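You operate a simulated robot arm through the tools that you are given. There is no shell and no other tool. Be economical: measure what you need, move in short steps, check, and stop when the job is done.

Carry out the task below with a simulated two-armed robot. There is one attempt and no reset: what you move stays moved.

TASK
Wipe up the spill on the top of the library bench with the cloth and put it back.

It is judged by the outcome, as a careful person would: the job done as asked, and still so three seconds after it is handed in. It fails if anything else is knocked over, pushed out of place, dropped, spilled or broken. Flat cloth is picked up by pressing the open fingertips on it (5 to 10 N) and closing them slowly along it; thin cloth reads only 2 to 8 mm in the jaws.

THE ROBOT
Two 7-joint arms with two-finger parallel grippers on one trunk, on a base that drives. Base frame: it is fixed to the floor where the robot stands at the start and does not move with it; the origin is under the middle of the robot, x ahead of it, y to its left, z up; the surface under the hand at the start is at about z = 0.8. Readings come in m, rad, newtons and seconds.
The left shoulder is at the start at [0.071, 0.156, 1.105], the right one opposite. Payload 3.91 kg a hand.
The TCP of each hand is the grasp point between the finger pads, 0.03 m short of the fingertips. In the tool frame z runs along the fingers and y along their closing line. The gripper opens to 0.11 m. The fingers are 0.02 m wide and 0.01 m thick; the gripper's body (0.048 by 0.112 m) begins 0.055 m behind the TCP.
Orientation is that of the tool frame in the base frame, as [roll, pitch, yaw] about the fixed x, y, z axes, in that order (R = Rz(yaw) Ry(pitch) Rx(roll)). With the fingers straight down and closing along the base's y, the tool's x points along the base's -x, its y along +y and its z along -z.

THE INTERFACE
- The arms move only by the tool step_arm. It takes "left_motion", "right_motion" or both (then of equal length, played together; a hand with none holds still); each is one flat list of numbers, 7 for each row, row after row: the shift along the tool's x, y, z in mm, then the turn, a rotation vector about the tool's x, y, z in rad, then the gripper command, from -1 (shut) to 1 (fully open), values between in proportion. In form: [dx, dy, dz, wx, wy, wz, jaw, dx, dy, dz, wx, wy, wz, jaw, ...]. A call has 1 to 12 rows; each row shifts and turns the commanded pose from where the row before left it, along the tool's axes as they then stand. Each row takes 0.2 s and may step no farther than 0.05 m and 0.15 rad from the row before; otherwise, or with a gripper value out of range, the whole call is refused. A pose out of reach is approached as far as the arm can. The call stops where the force on the tool passes 40 N (or 10 N more than at its start, if that is more) or the arm is blocked; 0.2 s more then pass. Each finger travels about 0.108 m/s and halts on what it meets, pressing with about 31 N; the grip force reading is that of the motor and also rises with nothing between the fingers. The clock runs only during rows and for 0.2 s after the last one: add rows that do not move to give the fingers time. The reply holds the time, the measured pose of the TCP, the force on the tool along the base axes, the opening and the grip force, in the units named above and with some noise, with the torque about the TCP (base axes, N m) and any sound that the robot's microphone picked up.
- Cameras (640 x 400 px; columns grow to the right, rows downward): "scene" is now at [0.1381, 0.0177, 1.3414]; the picture's right is [0.20, -0.98, 0.00], its down [-0.48, -0.10, -0.87] and it looks along [0.85, 0.18, -0.50] (base axes); focal length 276 px, centre (320, 200). "left" rides on the left gripper at [0.072, -0.017, -0.104] in its tool frame; the picture's right is [0.23, 0.97, 0.00], its down [-0.76, 0.18, -0.62] and it looks along [-0.61, 0.14, 0.78] (tool axes); focal length 222 px, centre (320, 200). "right" rides on the right gripper at [0.072, 0.017, -0.103] in its tool frame; the picture's right is [-0.23, 0.97, 0.00], its down [-0.76, -0.18, -0.62] and it looks along [-0.61, -0.14, 0.78] (tool axes); focal length 222 px, centre (320, 200). There is no depth. A picture from a camera that has moved, and an enlarged one, comes with that camera's place and axes in the base frame and with its lens.
- snapshot(camera): a new picture of that camera. It takes no simulated time.
- lift_body(by): slides the trunk up (or, below 0, down) by that many m; the arms and the scene camera ride with it, the base frame stays. It gives what a move gives, with no picture.
- steer(legs): drives the robot by 1 to 6 legs, each [ahead, left, turn to the left] in m, m and rad, along the robot's own axes; the way and the turn of a leg run together, so that a leg with both is an arc; at most 1.5 m and 3.142 rad a leg. The arms and the cameras ride along, it lands a little off, and it stops where it bumps. It gives what a move gives.
- head_to(pan, tilt): turns the head with the scene camera to pan (to the left, within 1.501 rad either way) and tilt (down, from -0.506 to 1.204), counted from straight ahead of the robot. It gives what a move gives.
- enlarge(camera, box): a new picture of the part [left, top, right, bottom] of that camera's present view, enlarged. It takes no simulated time.
- job_done(): hands the job in; it is judged then, once.

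Work in short steps. Places have to be worked out from the pictures, the camera data and where the tool is seen: move nearer, look again, correct. Check each grasp and each placing, and mend what went wrong. You have 120 turns and 88 pictures in all, those below and enlarged ones among them. Open the grippers and draw the arms clear of the work before you hand the job in, unless the task says otherwise; then end with one line.

The tools are called after "Request:" as a command line: name --argument value ..., lists and objects as JSON in quotes. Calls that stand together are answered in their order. step_arm: Moves the arms, as the interface text tells. Its arguments: {"type":"object","properties":{"left_motion":{"type":"array"},"right_motion":{"type":"array"}},"required":[]} The other tools are called the same way: lift_body (by) slides the trunk up or down; steer (legs) drives the base; head_to (pan, tilt) turns the head that bears the scene camera; snapshot (camera) takes a picture; enlarge (camera, box) takes an enlarged picture of a part of a camera's view; job_done () hands the job in.

At the start:

```text
t: 0.0
left_tool_pos: [0.5859, 0.5511, 1.0652]
left_tool_rot: [3.141, 0.001, -3.141]
left_force: [-0.2, -0.7, 0.5]
left_ft_torque: [0.0, 0.03, 0.01]
left_grip_width: 0.1101
left_grip_force: 0.1
right_tool_pos: [0.7386, -0.0634, 1.0878]
right_tool_rot: [3.141, 0.001, 3.141]
right_force: [0.6, 0.8, 0.5]
right_ft_torque: [0.0, 0.01, -0.03]
right_grip_width: 0.1101
right_grip_force: 0.1
trunk travel left (down, up): [-0.55, 0.39]
robot x, y, heading: [0.0006, 0.0006, 0.002]
head pan, tilt: [0.206, 0.518]
```

scene: 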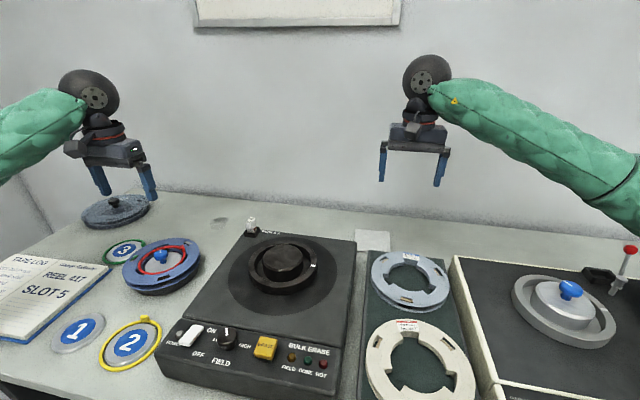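
right: 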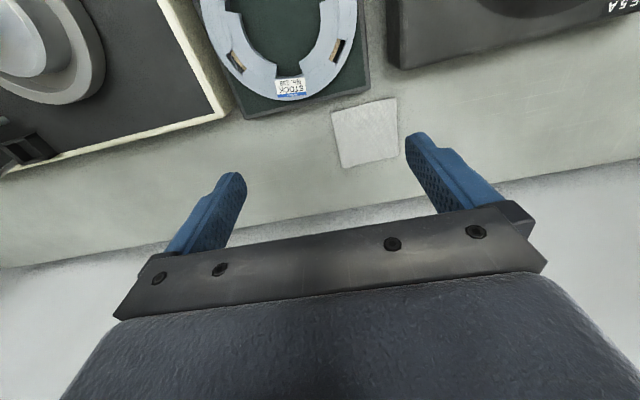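
left: 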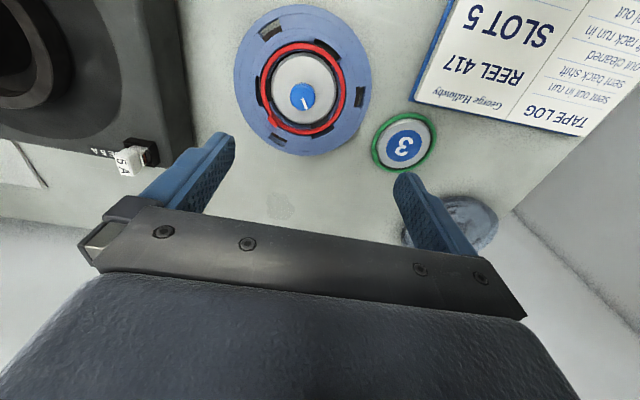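

The white square near (373,240) looks like the cloth and the faint mark near (220,221) may be the spill. I'll enlarge both to check.

Request:
enlarge --camera "scene" --box '[160, 190, 280, 265]'

Request:
enlarge --camera "scene" --box '[330, 205, 450, 280]'

Request:
enlarge --camera "left" --box '[200, 140, 360, 240]'

Request:
enlarge --camera "right" --box '[280, 60, 440, 160]'

```text
5.33 times, centred on (220, 228) of scene
camera zoom: at [0.1381, 0.0177, 1.3414], right [0.2, -0.98, 0.0], down [-0.48, -0.1, -0.87], along [0.85, 0.18, -0.5], focal length 1473 px, centre (853, 53)
```

zoom: 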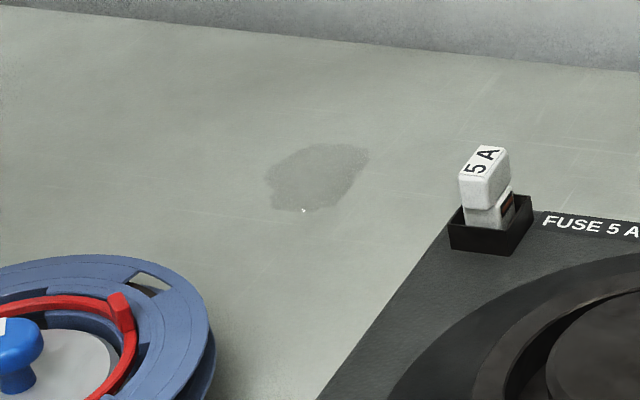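

```text
5.33 times, centred on (390, 242) of scene
camera zoom: at [0.1381, 0.0177, 1.3414], right [0.2, -0.98, 0.0], down [-0.48, -0.1, -0.87], along [0.85, 0.18, -0.5], focal length 1473 px, centre (-53, -27)
```

zoom: 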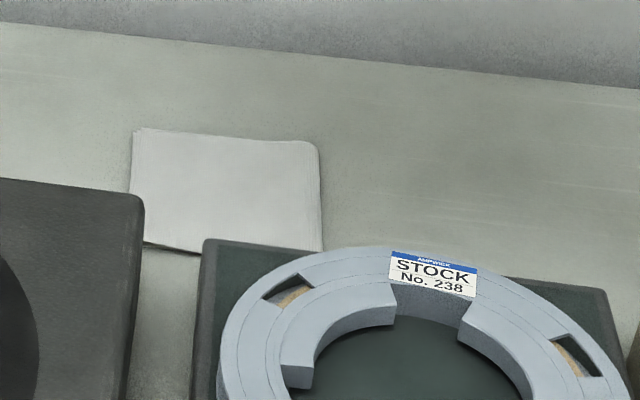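

```text
4.00 times, centred on (280, 190) of left
camera zoom: at [0.5149, 0.5334, 1.1678], right [-0.23, 0.97, 0.0], down [0.76, 0.18, 0.62], along [0.61, 0.14, -0.78], focal length 888 px, centre (480, 240)
```

zoom: 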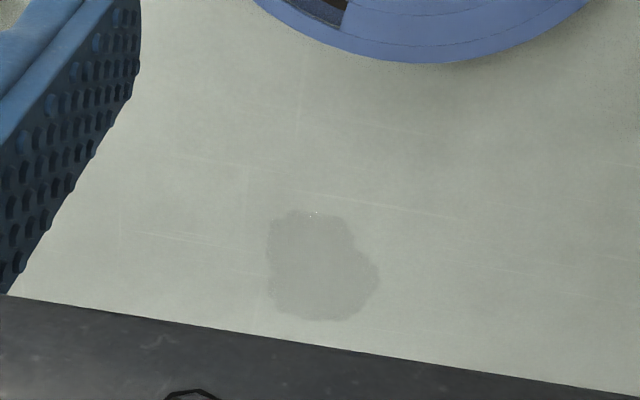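

```text
4.00 times, centred on (360, 110) of right
camera zoom: at [0.6666, -0.0461, 1.1914], right [0.23, 0.97, 0.0], down [0.76, -0.18, 0.62], along [0.61, -0.14, -0.78], focal length 888 px, centre (160, 560)
```

zoom: 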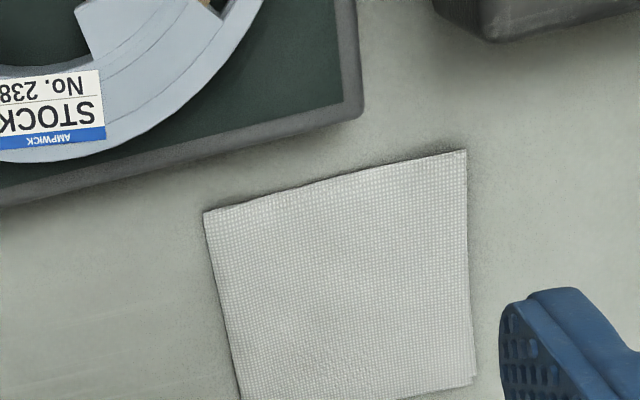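

The spill is near (0.836, 0.517). The folded cloth is about 0.11 m square, centred near (0.845, 0.002), and the left arm can reach both. I'll swing the right arm clear to the right while the left comes over at the same height.

Request:
step_arm --left_motion '[-20, -40, 0, 0, 0, 0, 1, -20, -40, 0, 0, 0, 0, 1, -20, -40, 0, 0, 0, 0, 1, -20, -40, 0, 0, 0, 0, 1, -20, -40, 0, 0, 0, 0, 1, -20, -40, 0, 0, 0, 0, 1, -20, -40, 0, 0, 0, 0, 1, -20, -40, 0, 0, 0, 0, 1, -20, -40, 0, 0, 0, 0, 1, -20, -40, 0, 0, 0, 0, 1, -20, -40, 0, 0, 0, 0, 1, -20, -40, 0, 0, 0, 0, 1]' --right_motion '[0, -30, 0, 0, 0, 0, 1, 0, -30, 0, 0, 0, 0, 1, 0, -30, 0, 0, 0, 0, 1, 0, -30, 0, 0, 0, 0, 1, 0, -30, 0, 0, 0, 0, 1, 0, -30, 0, 0, 0, 0, 1, 0, -30, 0, 0, 0, 0, 1, 0, -30, 0, 0, 0, 0, 1, 0, -30, 0, 0, 0, 0, 1, 0, -30, 0, 0, 0, 0, 1, 0, -30, 0, 0, 0, 0, 1, 0, -30, 0, 0, 0, 0, 1]'

```text
t: 2.6
left_tool_pos: [0.8273, 0.0704, 1.0632]
left_tool_rot: [3.139, 0.0, -3.139]
left_force: [0.4, 0.5, -1.1]
left_ft_torque: [0.04, -0.01, 0.0]
left_grip_width: 0.1098
left_grip_force: 0.1
right_tool_pos: [0.7389, -0.426, 1.087]
right_tool_rot: [3.141, -0.002, -3.141]
right_force: [-0.4, -1.1, 0.6]
right_ft_torque: [0.02, -0.02, -0.01]
right_grip_width: 0.1097
right_grip_force: 0.1
trunk travel left (down, up): [-0.55, 0.39]
robot x, y, heading: [0.0009, -0.0037, 0.001]
head pan, tilt: [0.206, 0.518]
```

Next I bring the left hand over the cloth, partly down, with the jaws at about 0.05 m, and look again.

Request:
step_arm --left_motion '[-9, -34, 20, 0, 0, 0, -0.1, -9, -34, 20, 0, 0, 0, -0.1, 0, 0, 45, 0, 0, 0, -0.1, 0, 0, 45, 0, 0, 0, -0.1, 0, 0, 0, 0, 0, 0, -0.1]'

Request:
snapshot --camera "left"

Request:
snapshot --camera "scene"

```text
t: 3.8
left_tool_pos: [0.846, 0.0058, 0.9464]
left_tool_rot: [3.14, 0.011, -3.138]
left_force: [0.2, -0.7, -0.3]
left_ft_torque: [0.02, 0.0, 0.0]
left_grip_width: 0.0494
left_grip_force: 0.0
right_tool_pos: [0.738, -0.4252, 1.0921]
right_tool_rot: [-3.141, 0.003, -3.141]
right_force: [0.4, 0.2, -0.4]
right_ft_torque: [0.0, 0.01, -0.02]
right_grip_width: 0.1101
right_grip_force: 0.0
trunk travel left (down, up): [-0.55, 0.39]
robot x, y, heading: [-0.0013, -0.0021, -0.0]
head pan, tilt: [0.206, 0.518]
```

```text
80 pictures are left
camera left: at [0.7731, -0.013, 1.0485], right [-0.23, 0.97, 0.0], down [0.75, 0.18, 0.63], along [0.62, 0.14, -0.78], focal length 222 px, centre (320, 200)
```

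left: 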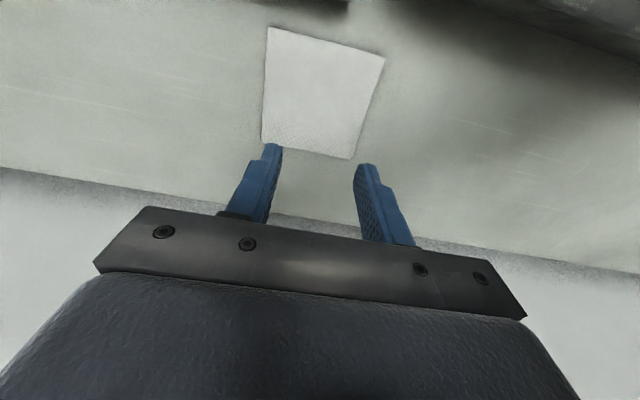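

```text
79 pictures are left
camera scene: at [0.1366, 0.0171, 1.344], right [0.2, -0.98, 0.0], down [-0.48, -0.1, -0.87], along [0.85, 0.18, -0.49], focal length 276 px, centre (320, 200)
```

scene: 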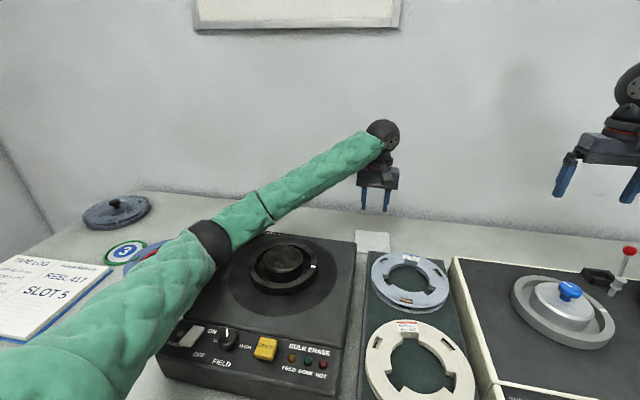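

The cloth centre works out to (0.843, -0.001). I shift slightly, descend to about 0.85, and then feel for contact in small steps.

Request:
step_arm --left_motion '[3, -7, 30, 0, 0, 0, -0.1, 0, 0, 30, 0, 0, 0, -0.1, 0, 0, 30, 0, 0, 0, -0.1, 0, 0, 4, 0, 0, 0, -0.1, 0, 0, 0, 0, 0, 0, -0.1]'

Request:
snapshot --camera "left"

Request:
snapshot --camera "scene"

```text
t: 4.8
left_tool_pos: [0.8814, 0.0326, 0.9677]
left_tool_rot: [3.135, 0.159, -3.097]
left_force: [0.3, -0.5, 0.2]
left_ft_torque: [-0.02, 0.04, -0.09]
left_grip_width: 0.0496
left_grip_force: 0.0
right_tool_pos: [0.7516, -0.4104, 1.0891]
right_tool_rot: [3.138, 0.005, -3.116]
right_force: [0.1, -0.3, -0.1]
right_ft_torque: [0.05, 0.0, -0.01]
right_grip_width: 0.1099
right_grip_force: 0.1
trunk travel left (down, up): [-0.55, 0.39]
robot x, y, heading: [0.0086, -0.0002, 0.028]
head pan, tilt: [0.206, 0.518]
stopped in row 4 (left hand): the arm was blocked; the commanded pose is now the measured one
```

```text
78 pictures are left
camera left: at [0.7953, 0.0096, 1.0571], right [-0.27, 0.96, -0.03], down [0.64, 0.2, 0.74], along [0.72, 0.18, -0.67], focal length 222 px, centre (320, 200)
```

left: 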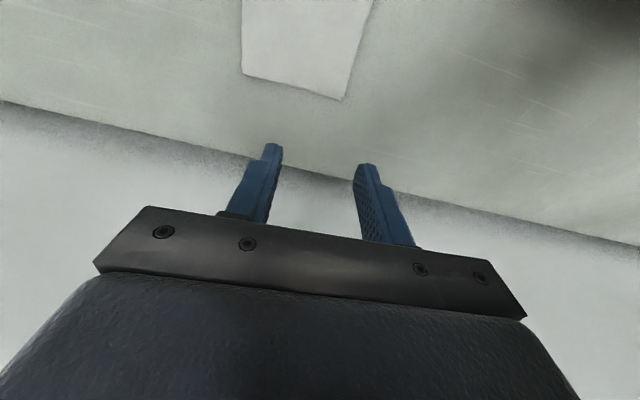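

```text
77 pictures are left
camera scene: at [0.1393, 0.0158, 1.3412], right [0.23, -0.97, 0.0], down [-0.48, -0.11, -0.87], along [0.85, 0.2, -0.49], focal length 276 px, centre (320, 200)
```

scene: 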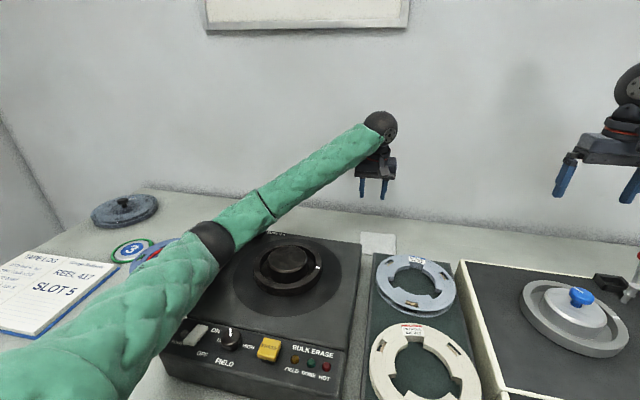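

The arm is blocked: the low elbow or upper arm is touching the eraser. Lifting the trunk takes it straight up and raises the elbow for the next approach, so I do that and then check nothing moved.

Request:
lift_body --by 0.18

Request:
snapshot --camera "scene"

```text
t: 6.8
left_tool_pos: [0.8849, 0.0257, 1.1312]
left_tool_rot: [3.136, 0.14, -3.103]
left_force: [0.7, -0.6, 0.6]
left_ft_torque: [0.04, 0.0, 0.02]
left_grip_width: 0.0495
left_grip_force: 0.0
right_tool_pos: [0.7578, -0.4097, 1.2683]
right_tool_rot: [-3.14, -0.001, -3.119]
right_force: [0.3, -0.3, -0.9]
right_ft_torque: [-0.03, 0.02, 0.01]
right_grip_width: 0.1099
right_grip_force: 0.1
trunk travel left (down, up): [-0.73, 0.21]
robot x, y, heading: [0.0076, -0.0004, 0.024]
head pan, tilt: [0.206, 0.518]
```

```text
76 pictures are left
camera scene: at [0.147, 0.0186, 1.5213], right [0.23, -0.97, 0.0], down [-0.48, -0.11, -0.87], along [0.85, 0.2, -0.5], focal length 276 px, centre (320, 200)
```

scene: 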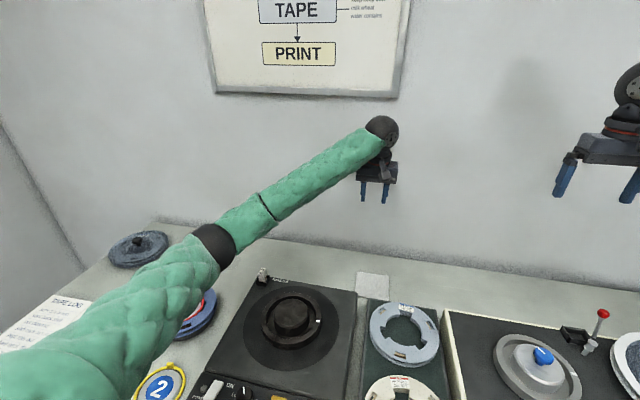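

The picture puts the eraser's corner where it was, within measurement error. Next I level the tool, centre it over the cloth, and look at the elbow.

Request:
step_arm --left_motion '[0, 0, 0, 0, 0.07, 0.02, -0.1, 0, 0, 0, 0, 0.07, 0.02, -0.1, 21, -13, 0, 0, 0, 0, -0.1, 21, -13, 0, 0, 0, 0, -0.1, 0, 0, 40, 0, 0, 0, -0.1, 0, 0, 40, 0, 0, 0, -0.1, 0, 0, 0, 0, 0, 0, -0.1]'

Request:
head_to --pan 0.3 --tilt 0.85

Request:
snapshot --camera "scene"

```text
t: 8.3
left_tool_pos: [0.8394, 0.0021, 1.0513]
left_tool_rot: [3.136, 0.0, 3.139]
left_force: [0.3, 0.0, -0.1]
left_ft_torque: [0.01, 0.03, 0.01]
left_grip_width: 0.0496
left_grip_force: 0.0
right_tool_pos: [0.757, -0.4094, 1.267]
right_tool_rot: [3.141, 0.0, -3.121]
right_force: [0.1, -0.5, 0.2]
right_ft_torque: [0.01, -0.01, -0.03]
right_grip_width: 0.11
right_grip_force: 0.0
trunk travel left (down, up): [-0.73, 0.21]
robot x, y, heading: [0.0091, -0.0021, 0.018]
head pan, tilt: [0.206, 0.518]
```

```text
t: 9.2
left_tool_pos: [0.8418, 0.0029, 1.0505]
left_tool_rot: [3.135, -0.001, 3.14]
left_force: [-0.5, -0.6, 0.3]
left_ft_torque: [0.0, -0.01, -0.02]
left_grip_width: 0.0494
left_grip_force: 0.0
right_tool_pos: [0.7577, -0.4097, 1.2685]
right_tool_rot: [-3.14, 0.001, -3.118]
right_force: [0.1, 0.0, 0.3]
right_ft_torque: [0.0, -0.01, 0.02]
right_grip_width: 0.11
right_grip_force: 0.0
trunk travel left (down, up): [-0.73, 0.21]
robot x, y, heading: [0.0097, -0.0044, 0.028]
head pan, tilt: [0.3, 0.85]
```

```text
75 pictures are left
camera scene: at [0.1325, 0.0228, 1.4932], right [0.32, -0.95, 0.0], down [-0.71, -0.24, -0.66], along [0.63, 0.21, -0.75], focal length 276 px, centre (320, 200)
```

scene: 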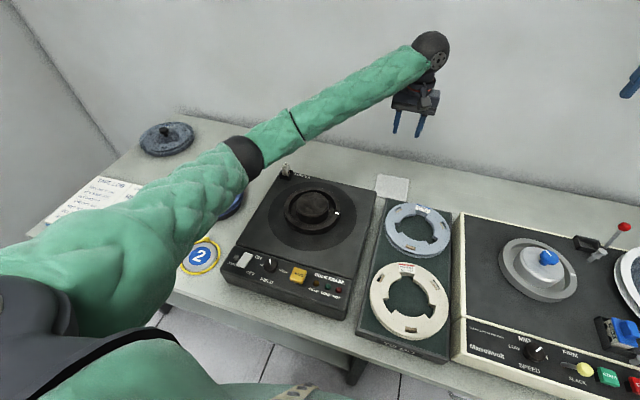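

The tool is level and centred over the cloth. I lower it in stages and watch the elbow's clearance over the eraser.

Request:
step_arm --left_motion '[0, 0, 25, 0, 0, 0, -0.1, 0, 0, 25, 0, 0, 0, -0.1, 0, 0, 25, 0, 0, 0, -0.1, 0, 0, 25, 0, 0, 0, -0.1, 0, 0, 0, 0, 0, 0, -0.1]'

Request:
snapshot --camera "scene"

Request:
snapshot --camera "right"

```text
t: 10.4
left_tool_pos: [0.841, 0.0016, 0.9528]
left_tool_rot: [3.134, 0.001, 3.14]
left_force: [-0.6, -0.7, -0.1]
left_ft_torque: [-0.02, 0.03, 0.0]
left_grip_width: 0.0495
left_grip_force: 0.1
right_tool_pos: [0.7572, -0.4092, 1.2681]
right_tool_rot: [-3.14, 0.0, -3.119]
right_force: [0.2, 0.3, -1.3]
right_ft_torque: [0.02, 0.01, -0.01]
right_grip_width: 0.1099
right_grip_force: 0.0
trunk travel left (down, up): [-0.73, 0.21]
robot x, y, heading: [0.0092, -0.0031, 0.023]
head pan, tilt: [0.3, 0.85]
```

```text
74 pictures are left
camera scene: at [0.1321, 0.0228, 1.4932], right [0.32, -0.95, 0.0], down [-0.71, -0.24, -0.66], along [0.63, 0.21, -0.75], focal length 276 px, centre (320, 200)
```

scene: 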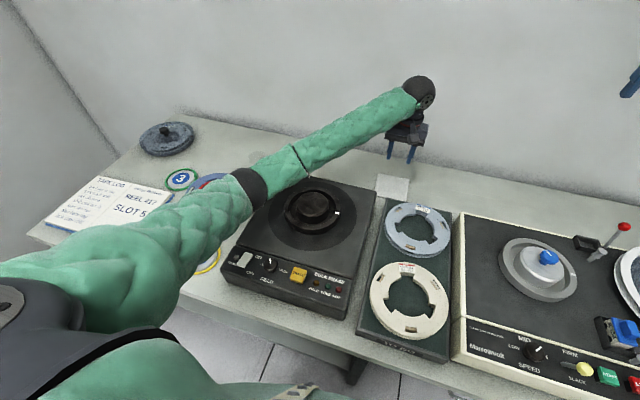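

```text
73 pictures are left
camera right: at [0.6845, -0.3946, 1.3714], right [0.2, 0.98, 0.0], down [0.77, -0.16, 0.62], along [0.61, -0.13, -0.78], focal length 222 px, centre (320, 200)
```

right: 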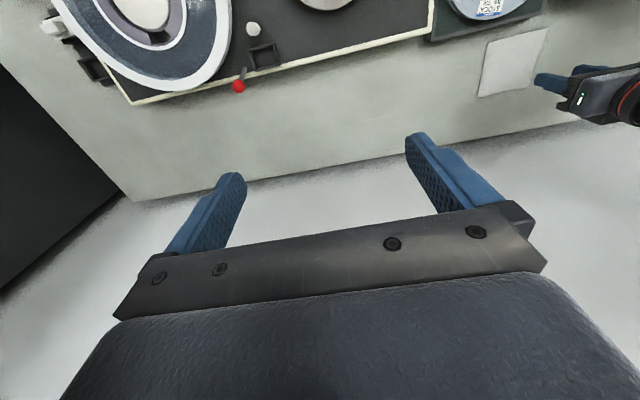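

The elbow looks well above the eraser now (about 1.1 m). I go down to just above the cloth.

Request:
step_arm --left_motion '[0, 0, 25, 0, 0, 0, -0.1, 0, 0, 25, 0, 0, 0, -0.1, 0, 0, 25, 0, 0, 0, -0.1, 0, 0, 25, 0, 0, 0, -0.1, 0, 0, 0, 0, 0, 0, -0.1]'

Request:
snapshot --camera "scene"

Request:
snapshot --camera "left"

```text
t: 11.8
left_tool_pos: [0.8606, 0.0147, 0.8977]
left_tool_rot: [3.119, 0.062, -3.133]
left_force: [0.5, -0.4, -0.1]
left_ft_torque: [0.01, 0.01, 0.0]
left_grip_width: 0.0495
left_grip_force: 0.1
right_tool_pos: [0.7475, -0.4149, 1.2734]
right_tool_rot: [3.135, 0.011, -3.122]
right_force: [0.2, -0.6, 0.2]
right_ft_torque: [0.04, -0.02, -0.01]
right_grip_width: 0.1102
right_grip_force: 0.1
trunk travel left (down, up): [-0.73, 0.21]
robot x, y, heading: [0.01, 0.0008, 0.019]
head pan, tilt: [0.3, 0.85]
stopped in row 5 (left hand): the arm was blocked; the commanded pose is now the measured one
```

```text
72 pictures are left
camera scene: at [0.122, 0.0182, 1.4947], right [0.32, -0.95, 0.0], down [-0.71, -0.23, -0.67], along [0.63, 0.21, -0.74], focal length 276 px, centre (320, 200)
```

scene: 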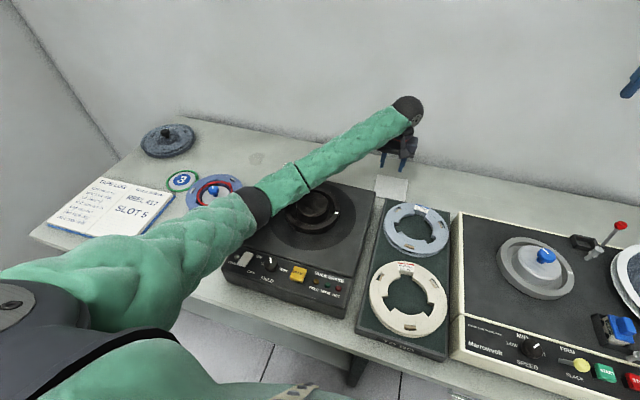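

```text
71 pictures are left
camera left: at [0.7832, -0.006, 0.9959], right [-0.24, 0.97, 0.01], down [0.72, 0.17, 0.67], along [0.65, 0.17, -0.74], focal length 222 px, centre (320, 200)
```

left: 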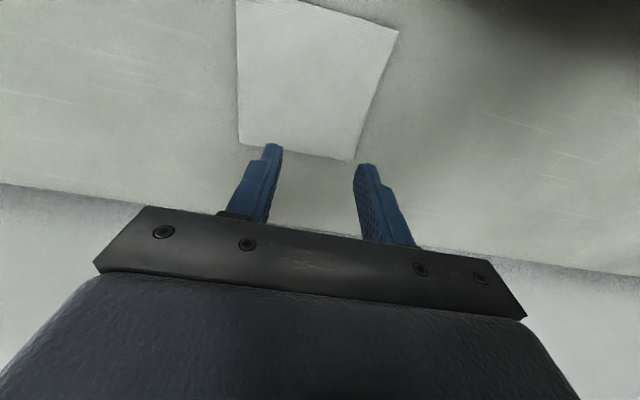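

Both blocks came at the same hand height. With my estimates, the left forearm lies right over the eraser's tall spindle knob at about (0.58, 0.19, 0.94), so that was the contact. The right arm would cross only low things, so I raise and withdraw the left arm and use the right one.

Request:
step_arm --left_motion '[0, 0, -40, 0, 0, 0, 1, 0, 0, -45, 0, 0, 0, 1, 0, 0, -45, 0, 0, 0, 1, 0, 0, -45, 0, 0, 0, 1, 0, 0, -45, 0, 0, 0, 1, 0, 0, -45, 0, 0, 0, 1, 25, 40, 0, 0, 0, 0, 1, 25, 40, 0, 0, 0, 0, 1, 25, 40, 0, 0, 0, 0, 1, 25, 40, 0, 0, 0, 0, 1, 25, 40, 0, 0, 0, 0, 1, 25, 40, 0, 0, 0, 0, 1]'

Request:
snapshot --camera "scene"

```text
t: 14.4
left_tool_pos: [0.7006, 0.2515, 1.1433]
left_tool_rot: [3.128, 0.041, -3.138]
left_force: [-0.9, 0.3, 0.0]
left_ft_torque: [-0.04, -0.02, -0.01]
left_grip_width: 0.1102
left_grip_force: 0.1
right_tool_pos: [0.7574, -0.4072, 1.2699]
right_tool_rot: [-3.14, -0.002, -3.123]
right_force: [0.4, -0.9, 0.2]
right_ft_torque: [-0.01, 0.02, 0.01]
right_grip_width: 0.1099
right_grip_force: 0.0
trunk travel left (down, up): [-0.73, 0.21]
robot x, y, heading: [0.0104, -0.0025, 0.021]
head pan, tilt: [0.3, 0.85]
```

```text
70 pictures are left
camera scene: at [0.1335, 0.0273, 1.4933], right [0.31, -0.95, 0.0], down [-0.71, -0.24, -0.66], along [0.63, 0.21, -0.75], focal length 276 px, centre (320, 200)
```

scene: 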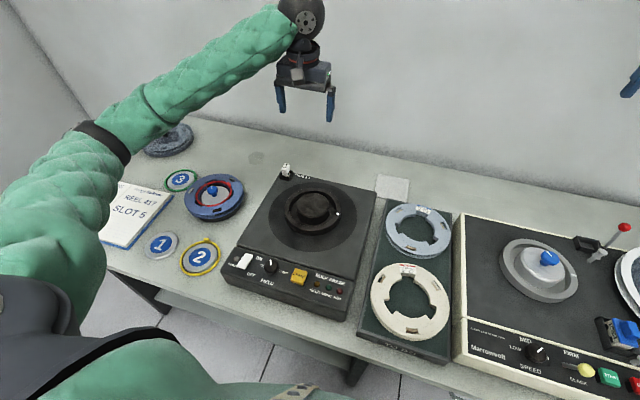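

Everything is still in place and the fuse is standing. I move the left hand further away and bring the right hand over the cloth with half-closed jaws.

Request:
step_arm --left_motion '[10, 22, -6, 0, 0, 0, 1, 10, 22, -6, 0, 0, 0, 1, 10, 22, -6, 0, 0, 0, 1, 10, 22, -6, 0, 0, 0, 1, 10, 22, -6, 0, 0, 0, 1, 10, 22, -6, 0, 0, 0, 1, 10, 22, -6, 0, 0, 0, 1, 10, 22, -6, 0, 0, 0, 1, 10, 22, -6, 0, 0, 0, 1, 0, 0, 0, 0, 0, 0, 1]' --right_motion '[-9.5, 45, 15, 0, 0, 0.02, -0.1, -9.5, 45, 15, 0, 0, 0, -0.1, -9.5, 45, 15, 0, 0, 0, -0.1, -9.5, 45, 15, 0, 0, 0, -0.1, -9.5, 45, 15, 0, 0, 0, -0.1, -9.5, 45, 15, 0, 0, 0, -0.1, -9.5, 45, 15, 0, 0, 0, -0.1, -9.5, 45, 15, 0, 0, 0, -0.1, -9.5, 45, 15, 0, 0, 0, -0.1, 0, 0, 0, 0, 0, 0, -0.1]'

Request:
snapshot --camera "scene"

Request:
snapshot --camera "right"

```text
t: 16.6
left_tool_pos: [0.6095, 0.4462, 1.1955]
left_tool_rot: [3.123, 0.04, -3.136]
left_force: [0.8, -0.3, 0.5]
left_ft_torque: [0.05, 0.02, 0.02]
left_grip_width: 0.1101
left_grip_force: 0.1
right_tool_pos: [0.845, -0.0018, 1.1339]
right_tool_rot: [3.14, -0.003, 3.141]
right_force: [0.8, 0.4, 0.7]
right_ft_torque: [0.03, 0.0, 0.02]
right_grip_width: 0.0492
right_grip_force: 0.1
trunk travel left (down, up): [-0.73, 0.21]
robot x, y, heading: [0.0135, 0.0016, 0.023]
head pan, tilt: [0.3, 0.85]
```

```text
69 pictures are left
camera scene: at [0.1355, 0.0236, 1.4932], right [0.32, -0.95, 0.0], down [-0.71, -0.24, -0.66], along [0.63, 0.21, -0.75], focal length 276 px, centre (320, 200)
```

scene: 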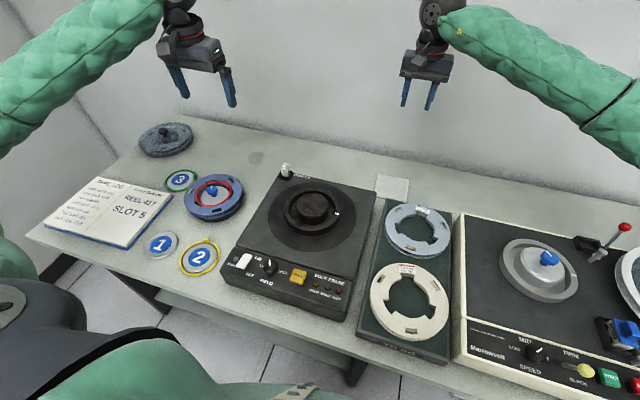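

```text
68 pictures are left
camera right: at [0.7723, 0.0146, 1.2379], right [0.23, 0.97, 0.0], down [0.76, -0.18, 0.62], along [0.61, -0.14, -0.78], focal length 222 px, centre (320, 200)
```

right: 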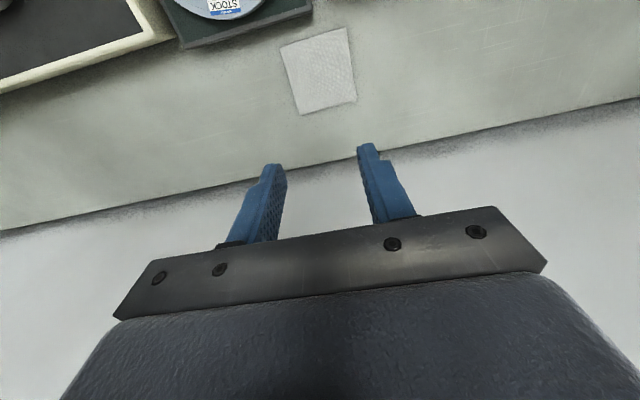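

The right hand is over the cloth. I lower it in stages and watch the elbow over the tape deck.

Request:
step_arm --right_motion '[0, 0, 40, 0, 0, 0, -0.1, 0, 0, 40, 0, 0, 0, -0.1, 0, 0, 40, 0, 0, 0, -0.1, 0, 0, 40, 0, 0, 0, -0.1, 0, 0, 40, 0, 0, 0, -0.1, 0, 0, 0, 0, 0, 0, -0.1]'

Request:
head_to --pan 0.0 --tilt 0.85

Request:
snapshot --camera "scene"

Request:
snapshot --camera "right"

```text
t: 18.0
left_tool_pos: [0.6092, 0.4489, 1.1965]
left_tool_rot: [3.125, 0.042, -3.137]
left_force: [-0.4, 0.4, 0.4]
left_ft_torque: [0.0, -0.01, 0.02]
left_grip_width: 0.1099
left_grip_force: 0.0
right_tool_pos: [0.8422, -0.0016, 0.9342]
right_tool_rot: [-3.141, 0.001, 3.141]
right_force: [0.6, 0.8, 0.1]
right_ft_torque: [-0.01, 0.05, -0.02]
right_grip_width: 0.0495
right_grip_force: 0.0
trunk travel left (down, up): [-0.73, 0.21]
robot x, y, heading: [0.012, 0.0008, 0.023]
head pan, tilt: [0.3, 0.85]
```

```text
t: 18.8
left_tool_pos: [0.6099, 0.4477, 1.1964]
left_tool_rot: [3.126, 0.039, -3.136]
left_force: [-0.1, 0.8, -0.3]
left_ft_torque: [-0.03, 0.01, 0.02]
left_grip_width: 0.1103
left_grip_force: 0.0
right_tool_pos: [0.8418, -0.0022, 0.934]
right_tool_rot: [-3.141, -0.001, -3.141]
right_force: [0.4, 0.3, 0.4]
right_ft_torque: [-0.07, -0.01, 0.0]
right_grip_width: 0.049
right_grip_force: 0.1
trunk travel left (down, up): [-0.73, 0.21]
robot x, y, heading: [0.0144, 0.0035, 0.024]
head pan, tilt: [0.0, 0.85]
```

```text
67 pictures are left
camera scene: at [0.1393, 0.0029, 1.4931], right [0.02, -1.0, 0.0], down [-0.75, -0.02, -0.66], along [0.66, 0.01, -0.75], focal length 276 px, centre (320, 200)
```

scene: 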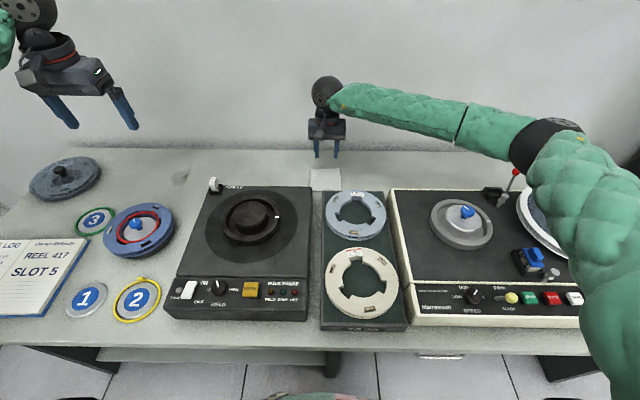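

```text
66 pictures are left
camera right: at [0.7704, 0.0147, 1.0377], right [0.23, 0.97, 0.0], down [0.76, -0.18, 0.62], along [0.61, -0.14, -0.78], focal length 222 px, centre (320, 200)
```

right: 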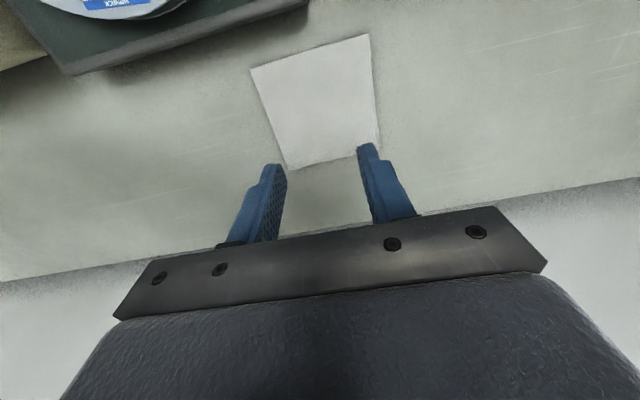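

Elbow and forearm look well above the deck items. I lower the hand to about 10 mm above the cloth.

Request:
step_arm --right_motion '[0, 0, 20, 0, 0, 0, -0.1, 0, 0, 20, 0, 0, 0, -0.1, 0, 0, 20, 0, 0, 0, -0.1, 0, 0, 20, 0, 0, 0, -0.1, 0, 0, 10, 0, 0, 0, -0.1, 0, 0, 0, 0, 0, 0, -0.1]'

Request:
snapshot --camera "scene"

Request:
snapshot --camera "right"

```text
t: 20.2
left_tool_pos: [0.6096, 0.4469, 1.1962]
left_tool_rot: [3.125, 0.041, -3.136]
left_force: [0.0, 0.4, -0.5]
left_ft_torque: [0.03, 0.01, 0.03]
left_grip_width: 0.1102
left_grip_force: 0.0
right_tool_pos: [0.8421, -0.0039, 0.8436]
right_tool_rot: [3.141, 0.001, -3.141]
right_force: [-0.4, 0.2, 0.8]
right_ft_torque: [0.0, 0.01, 0.01]
right_grip_width: 0.0494
right_grip_force: 0.1
trunk travel left (down, up): [-0.73, 0.21]
robot x, y, heading: [0.0133, 0.0028, 0.023]
head pan, tilt: [0.0, 0.85]
```

```text
65 pictures are left
camera scene: at [0.1391, 0.0027, 1.4931], right [0.02, -1.0, 0.0], down [-0.75, -0.02, -0.66], along [0.66, 0.01, -0.75], focal length 276 px, centre (320, 200)
```

scene: 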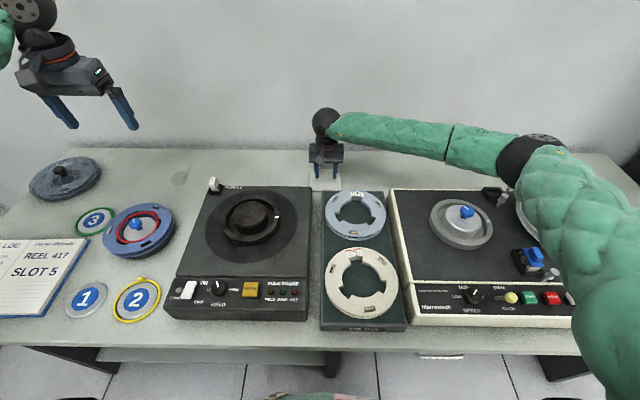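

```text
64 pictures are left
camera right: at [0.7702, 0.0143, 0.9466], right [0.23, 0.97, 0.0], down [0.76, -0.18, 0.62], along [0.61, -0.14, -0.78], focal length 222 px, centre (320, 200)
```

right: 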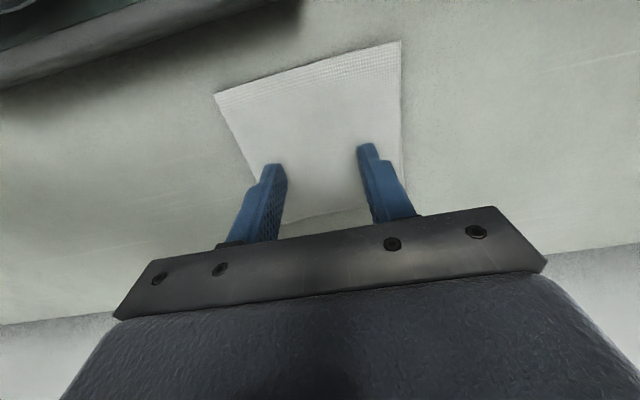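

Reached with no blocking, and the fingertips are over the middle of the cloth. I feel for contact in 3 mm steps.

Request:
step_arm --right_motion '[0, 0, 3, 0, 0, 0, -0.1, 0, 0, 3, 0, 0, 0, -0.1, 0, 0, 3, 0, 0, 0, -0.1, 0, 0, 0, 0, 0, 0, -0.1]'

```text
t: 21.2
left_tool_pos: [0.609, 0.4465, 1.1955]
left_tool_rot: [3.126, 0.039, -3.136]
left_force: [-0.3, 0.0, -0.2]
left_ft_torque: [0.01, 0.01, -0.03]
left_grip_width: 0.1098
left_grip_force: 0.0
right_tool_pos: [0.8424, -0.0027, 0.834]
right_tool_rot: [3.142, 0.001, 3.141]
right_force: [-1.2, 0.1, -0.1]
right_ft_torque: [-0.02, -0.01, -0.01]
right_grip_width: 0.0492
right_grip_force: 0.1
trunk travel left (down, up): [-0.73, 0.21]
robot x, y, heading: [0.015, -0.0018, 0.017]
head pan, tilt: [0.0, 0.85]
```

No contact yet at 0.834, so I keep going in 2 mm steps.

Request:
step_arm --right_motion '[0, 0, 2, 0, 0, 0, -0.1, 0, 0, 2, 0, 0, 0, -0.1, 0, 0, 0, 0, 0, 0, -0.1]'

```text
t: 22.0
left_tool_pos: [0.6089, 0.4481, 1.1972]
left_tool_rot: [3.127, 0.042, -3.135]
left_force: [0.0, 0.0, 0.5]
left_ft_torque: [-0.03, 0.01, -0.01]
left_grip_width: 0.11
left_grip_force: 0.1
right_tool_pos: [0.8425, -0.0028, 0.8334]
right_tool_rot: [3.141, 0.002, 3.141]
right_force: [-0.7, 1.3, 15.1]
right_ft_torque: [0.0, 0.01, 0.02]
right_grip_width: 0.0498
right_grip_force: 0.0
trunk travel left (down, up): [-0.73, 0.21]
robot x, y, heading: [0.0166, 0.0016, 0.018]
head pan, tilt: [0.0, 0.85]
```

Contact at 15 N is too much. I ease up 1.5 mm to about 8 N and close slowly along the cloth.

Request:
step_arm --right_motion '[0, 0, -1.5, 0, 0, 0, -0.1, 0, 0, 0, 0, 0, 0, -0.2, 0, 0, 0, 0, 0, 0, -0.3, 0, 0, 0, 0, 0, 0, -0.4, 0, 0, 0, 0, 0, 0, -0.5, 0, 0, 0, 0, 0, 0, -0.6, 0, 0, 0, 0, 0, 0, -0.7, 0, 0, 0, 0, 0, 0, -0.8, 0, 0, 0, 0, 0, 0, -0.9, 0, 0, 0, 0, 0, 0, -1, 0, 0, 0, 0, 0, 0, -1, 0, 0, 0, 0, 0, 0, -1]'

Request:
snapshot --camera "right"

```text
t: 24.6
left_tool_pos: [0.6091, 0.4484, 1.1962]
left_tool_rot: [3.125, 0.042, -3.137]
left_force: [-0.1, -0.4, 0.5]
left_ft_torque: [0.02, 0.04, 0.0]
left_grip_width: 0.1101
left_grip_force: 0.0
right_tool_pos: [0.8423, -0.0039, 0.8312]
right_tool_rot: [3.141, 0.002, 3.141]
right_force: [0.1, 0.5, 8.9]
right_ft_torque: [0.02, -0.01, 0.0]
right_grip_width: 0.004
right_grip_force: 31.4
trunk travel left (down, up): [-0.73, 0.21]
robot x, y, heading: [0.0149, 0.0014, 0.019]
head pan, tilt: [0.0, 0.85]
```

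```text
63 pictures are left
camera right: at [0.7705, 0.0136, 0.9356], right [0.23, 0.97, 0.0], down [0.76, -0.18, 0.62], along [0.61, -0.14, -0.78], focal length 222 px, centre (320, 200)
```

right: 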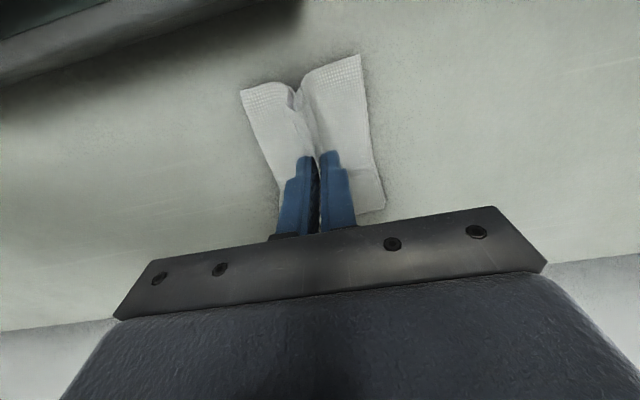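

Pinched with a 4 mm reading and a fold visible. I lift it and check.

Request:
step_arm --right_motion '[0, 0, -10, 0, 0, 0, -1, 0, 0, -20, 0, 0, 0, -1, 0, 0, -40, 0, 0, 0, -1, 0, 0, -40, 0, 0, 0, -1, 0, 0, -40, 0, 0, 0, -1, 0, 0, 0, 0, 0, 0, -1]'

Request:
snapshot --camera "right"

Request:
snapshot --camera "scene"

```text
t: 26.0
left_tool_pos: [0.6097, 0.4474, 1.1965]
left_tool_rot: [3.126, 0.041, -3.137]
left_force: [0.5, -0.2, 0.9]
left_ft_torque: [0.01, 0.01, 0.01]
left_grip_width: 0.11
left_grip_force: 0.0
right_tool_pos: [0.8432, -0.0026, 0.9803]
right_tool_rot: [3.142, -0.002, 3.141]
right_force: [0.0, 0.3, 0.3]
right_ft_torque: [0.01, 0.0, 0.01]
right_grip_width: 0.0042
right_grip_force: 30.9
trunk travel left (down, up): [-0.73, 0.21]
robot x, y, heading: [0.0133, 0.0011, 0.025]
head pan, tilt: [0.0, 0.85]
```

```text
62 pictures are left
camera right: at [0.7711, 0.0131, 1.0844], right [0.23, 0.97, 0.0], down [0.76, -0.18, 0.62], along [0.61, -0.14, -0.78], focal length 222 px, centre (320, 200)
```

right: 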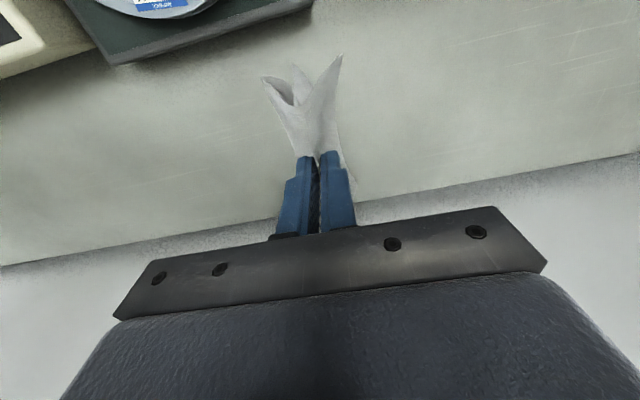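

```text
61 pictures are left
camera scene: at [0.1398, 0.0027, 1.493], right [0.02, -1.0, 0.0], down [-0.75, -0.02, -0.66], along [0.66, 0.01, -0.75], focal length 276 px, centre (320, 200)
```

scene: 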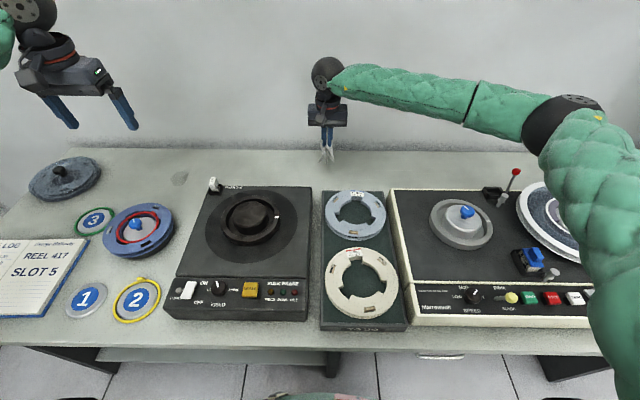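

The cloth is held. Before driving left so the right arm can reach the spill, I raise the hand, tuck the left one in, and look left for the wall.

Request:
step_arm --right_motion '[0, 0, -40, 0, 0, 0, -1, 0, 0, -40, 0, 0, 0, -1, 0, 0, -40, 0, 0, 0, -1, 0, 0, 0, 0, 0, 0, -1, 0, 0, 0, 0, 0, 0, -1, 0, 0, 0, 0, 0, 0, -1]' --left_motion '[0, -30, -30, 0, 0, 0, 1, 0, -30, -30, 0, 0, 0, 1, 0, -30, -20, 0, 0, 0, 1, 0, -30, 0, 0, 0, 0, 1, 0, -30, 0, 0, 0, 0, 1, 0, -30, 0, 0, 0, 0, 1]'

Request:
head_to --pan 1.0 --tilt 0.7

Request:
snapshot --camera "scene"

```text
t: 27.4
left_tool_pos: [0.6072, 0.2671, 1.2727]
left_tool_rot: [3.125, 0.04, -3.134]
left_force: [0.2, -0.5, 0.3]
left_ft_torque: [-0.02, 0.0, -0.02]
left_grip_width: 0.11
left_grip_force: 0.1
right_tool_pos: [0.8421, -0.0034, 1.0999]
right_tool_rot: [3.141, -0.002, -3.141]
right_force: [0.7, -0.3, 0.0]
right_ft_torque: [0.03, 0.0, -0.01]
right_grip_width: 0.0041
right_grip_force: 31.1
trunk travel left (down, up): [-0.73, 0.21]
robot x, y, heading: [0.0099, -0.0003, 0.02]
head pan, tilt: [0.0, 0.85]
```

```text
t: 28.6
left_tool_pos: [0.6062, 0.2662, 1.2726]
left_tool_rot: [3.125, 0.04, -3.137]
left_force: [0.2, 0.6, 0.5]
left_ft_torque: [0.0, 0.01, -0.02]
left_grip_width: 0.1103
left_grip_force: 0.1
right_tool_pos: [0.8421, -0.0039, 1.0997]
right_tool_rot: [3.141, 0.002, 3.141]
right_force: [0.3, -0.3, -1.1]
right_ft_torque: [0.02, 0.03, 0.0]
right_grip_width: 0.004
right_grip_force: 30.9
trunk travel left (down, up): [-0.73, 0.21]
robot x, y, heading: [0.014, 0.0033, 0.021]
head pan, tilt: [1.0, 0.7]
```

```text
60 pictures are left
camera scene: at [0.1055, 0.0736, 1.5054], right [0.85, -0.52, 0.0], down [-0.34, -0.55, -0.76], along [0.4, 0.65, -0.64], focal length 276 px, centre (320, 200)
```

scene: 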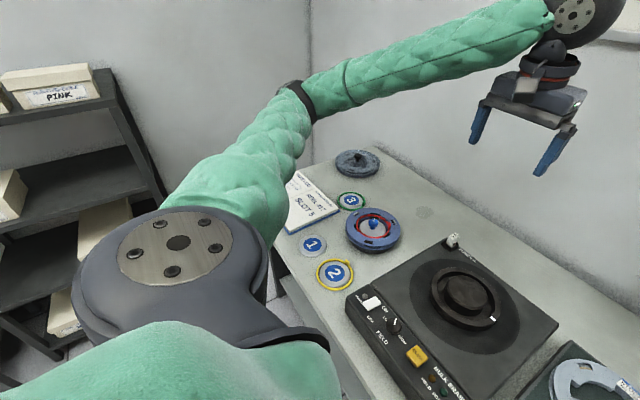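

The shelf on the left looks about 0.9 m or more away and the arms are high. I drive 0.38 m left with the hands up, undoing the small heading error.

Request:
steer --legs '[[0, 0.38, -0.02]]'

Request:
head_to --pan 0.1 --tilt 0.75

Request:
snapshot --camera "scene"

```text
t: 31.1
left_tool_pos: [0.6101, 0.6361, 1.2732]
left_tool_rot: [3.126, 0.04, 3.124]
left_force: [0.2, -0.2, 0.0]
left_ft_torque: [0.02, -0.03, 0.0]
left_grip_width: 0.1097
left_grip_force: 0.0
right_tool_pos: [0.8373, 0.3603, 1.0988]
right_tool_rot: [3.141, -0.003, 3.12]
right_force: [-1.1, 0.3, -0.6]
right_ft_torque: [0.02, -0.01, 0.03]
right_grip_width: 0.0039
right_grip_force: 30.7
trunk travel left (down, up): [-0.73, 0.21]
robot x, y, heading: [0.0085, 0.3865, -0.004]
head pan, tilt: [1.0, 0.7]
```

```text
t: 32.2
left_tool_pos: [0.6094, 0.636, 1.273]
left_tool_rot: [3.127, 0.04, 3.123]
left_force: [-0.1, -0.8, 0.2]
left_ft_torque: [0.01, -0.03, 0.0]
left_grip_width: 0.1099
left_grip_force: 0.0
right_tool_pos: [0.8384, 0.3602, 1.0999]
right_tool_rot: [-3.141, -0.001, 3.118]
right_force: [0.7, 0.5, -0.1]
right_ft_torque: [-0.01, 0.06, 0.0]
right_grip_width: 0.0039
right_grip_force: 30.5
trunk travel left (down, up): [-0.73, 0.21]
robot x, y, heading: [0.0098, 0.3832, -0.001]
head pan, tilt: [0.099, 0.75]
```

```text
59 pictures are left
camera scene: at [0.1402, 0.3908, 1.5011], right [0.1, -1.0, 0.0], down [-0.68, -0.07, -0.73], along [0.73, 0.07, -0.68], focal length 276 px, centre (320, 200)
```

scene: 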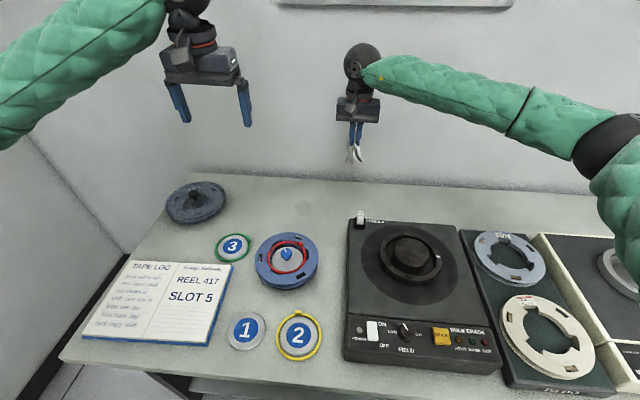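

Driven with no bump. I enlarge the spill area to fix its place exactly.

Request:
enlarge --camera "scene" --box '[240, 165, 368, 245]'

```text
5.00 times, centred on (304, 205) of scene
camera zoom: at [0.1402, 0.3908, 1.5011], right [0.1, -1.0, 0.0], down [-0.68, -0.07, -0.73], along [0.73, 0.07, -0.68], focal length 1381 px, centre (400, 175)
```

zoom: 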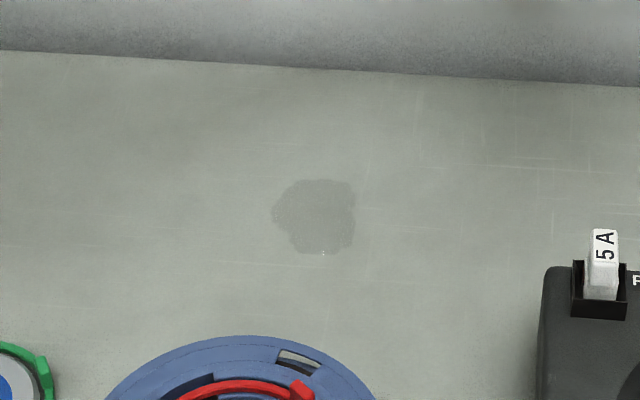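

The spill centre is (0.843, 0.52), spanning about x 0.805 to 0.88 and y 0.49 to 0.55, clear of the blue reel. I square the hand, bring it over the spill and descend to z 0.93.

Request:
step_arm --right_motion '[0, 0, 0, 0, 0, -0.023, -1, 0, 40, 0, 0, 0, 0, -1, 0, 40, 0, 0, 0, 0, -1, 0, 40, 0, 0, 0, 0, -1, -5, 40, 0, 0, 0, 0, -1, 0, 0, 40, 0, 0, 0, -1, 0, 0, 40, 0, 0, 0, -1, 0, 0, 40, 0, 0, 0, -1, 0, 0, 40, 0, 0, 0, -1, 0, 0, 0, 0, 0, 0, -1]' --left_motion '[20, 20, 0, 0, 0, 0, 1, 20, 20, 0, 0, 0, 0, 1, 20, 20, 0, 0, 0, 0, 1, 0, 0, 0, 0, 0, 0, 1, 0, 0, 0, 0, 0, 0, 1, 0, 0, 0, 0, 0, 0, 1, 0, 0, 0, 0, 0, 0, 1, 0, 0, 0, 0, 0, 0, 1, 0, 0, 0, 0, 0, 0, 1, 0, 0, 0, 0, 0, 0, 1]'

Request:
snapshot --camera "scene"

Request:
snapshot --camera "right"

```text
t: 34.5
left_tool_pos: [0.5504, 0.6967, 1.2721]
left_tool_rot: [3.127, 0.042, 3.123]
left_force: [-0.2, -0.5, 0.1]
left_ft_torque: [-0.05, 0.01, 0.0]
left_grip_width: 0.1099
left_grip_force: 0.0
right_tool_pos: [0.8449, 0.5235, 0.9402]
right_tool_rot: [-3.141, -0.001, -3.14]
right_force: [0.4, 0.9, 0.2]
right_ft_torque: [0.0, 0.0, 0.03]
right_grip_width: 0.0043
right_grip_force: 30.8
trunk travel left (down, up): [-0.73, 0.21]
robot x, y, heading: [0.0089, 0.3845, 0.0]
head pan, tilt: [0.099, 0.75]
```

```text
57 pictures are left
camera scene: at [0.1396, 0.3909, 1.5012], right [0.1, -1.0, 0.0], down [-0.68, -0.07, -0.73], along [0.73, 0.07, -0.68], focal length 276 px, centre (320, 200)
```

scene: 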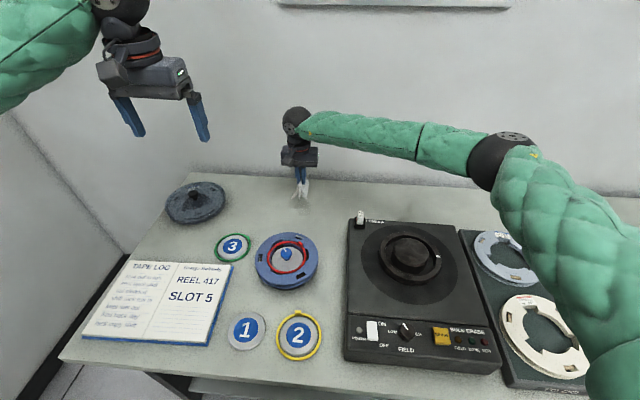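

```text
56 pictures are left
camera right: at [0.7731, 0.5393, 1.0437], right [0.23, 0.97, 0.0], down [0.76, -0.18, 0.62], along [0.61, -0.14, -0.78], focal length 222 px, centre (320, 200)
```

right: 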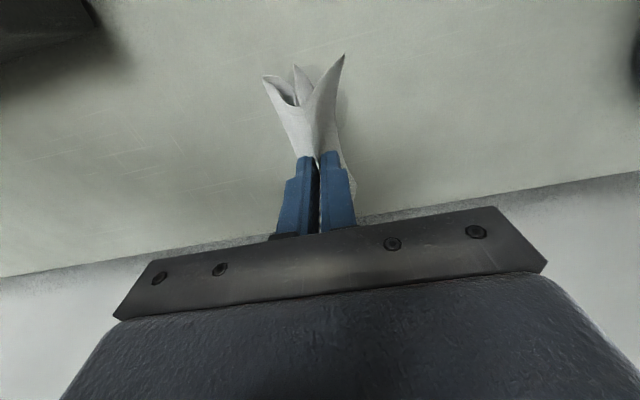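

Clear so far. I lower to z 0.845, then feel for contact.

Request:
step_arm --right_motion '[0, 0, 25, 0, 0, 0, -1, 0, 0, 25, 0, 0, 0, -1, 0, 0, 25, 0, 0, 0, -1, 0, 0, 20, 0, 0, 0, -1, 0, 0, 5, 0, 0, 0, -1, 0, 0, 3, 0, 0, 0, -1, 0, 0, 3, 0, 0, 0, -1, 0, 0, 0, 0, 0, 0, -1]'

Request:
snapshot --camera "scene"

Request:
snapshot --camera "right"

```text
t: 36.2
left_tool_pos: [0.551, 0.696, 1.2724]
left_tool_rot: [3.128, 0.041, 3.123]
left_force: [0.4, -0.5, 0.7]
left_ft_torque: [0.04, 0.01, 0.02]
left_grip_width: 0.1098
left_grip_force: 0.0
right_tool_pos: [0.8432, 0.5202, 0.8341]
right_tool_rot: [-3.141, 0.001, 3.141]
right_force: [-1.3, -0.5, 6.6]
right_ft_torque: [0.0, 0.02, 0.02]
right_grip_width: 0.004
right_grip_force: 30.5
trunk travel left (down, up): [-0.73, 0.21]
robot x, y, heading: [0.0073, 0.3847, -0.0]
head pan, tilt: [0.099, 0.75]
```

```text
55 pictures are left
camera scene: at [0.1397, 0.3904, 1.5013], right [0.1, -1.0, 0.0], down [-0.68, -0.07, -0.73], along [0.73, 0.07, -0.68], focal length 276 px, centre (320, 200)
```

scene: 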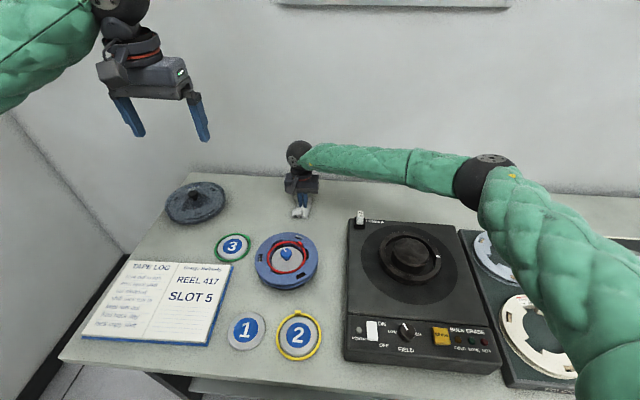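

```text
54 pictures are left
camera right: at [0.771, 0.5366, 0.9381], right [0.23, 0.97, 0.0], down [0.76, -0.18, 0.62], along [0.61, -0.14, -0.78], focal length 222 px, centre (320, 200)
```

right: 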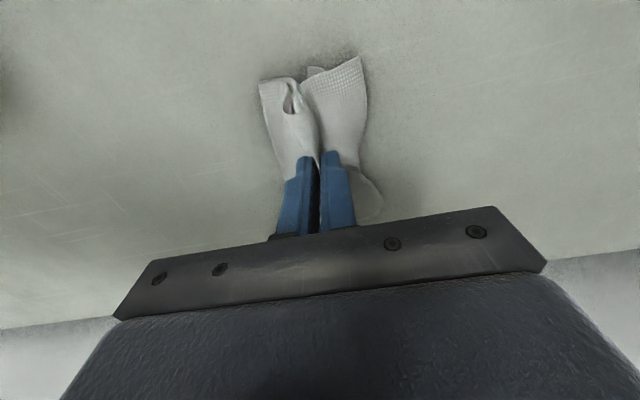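

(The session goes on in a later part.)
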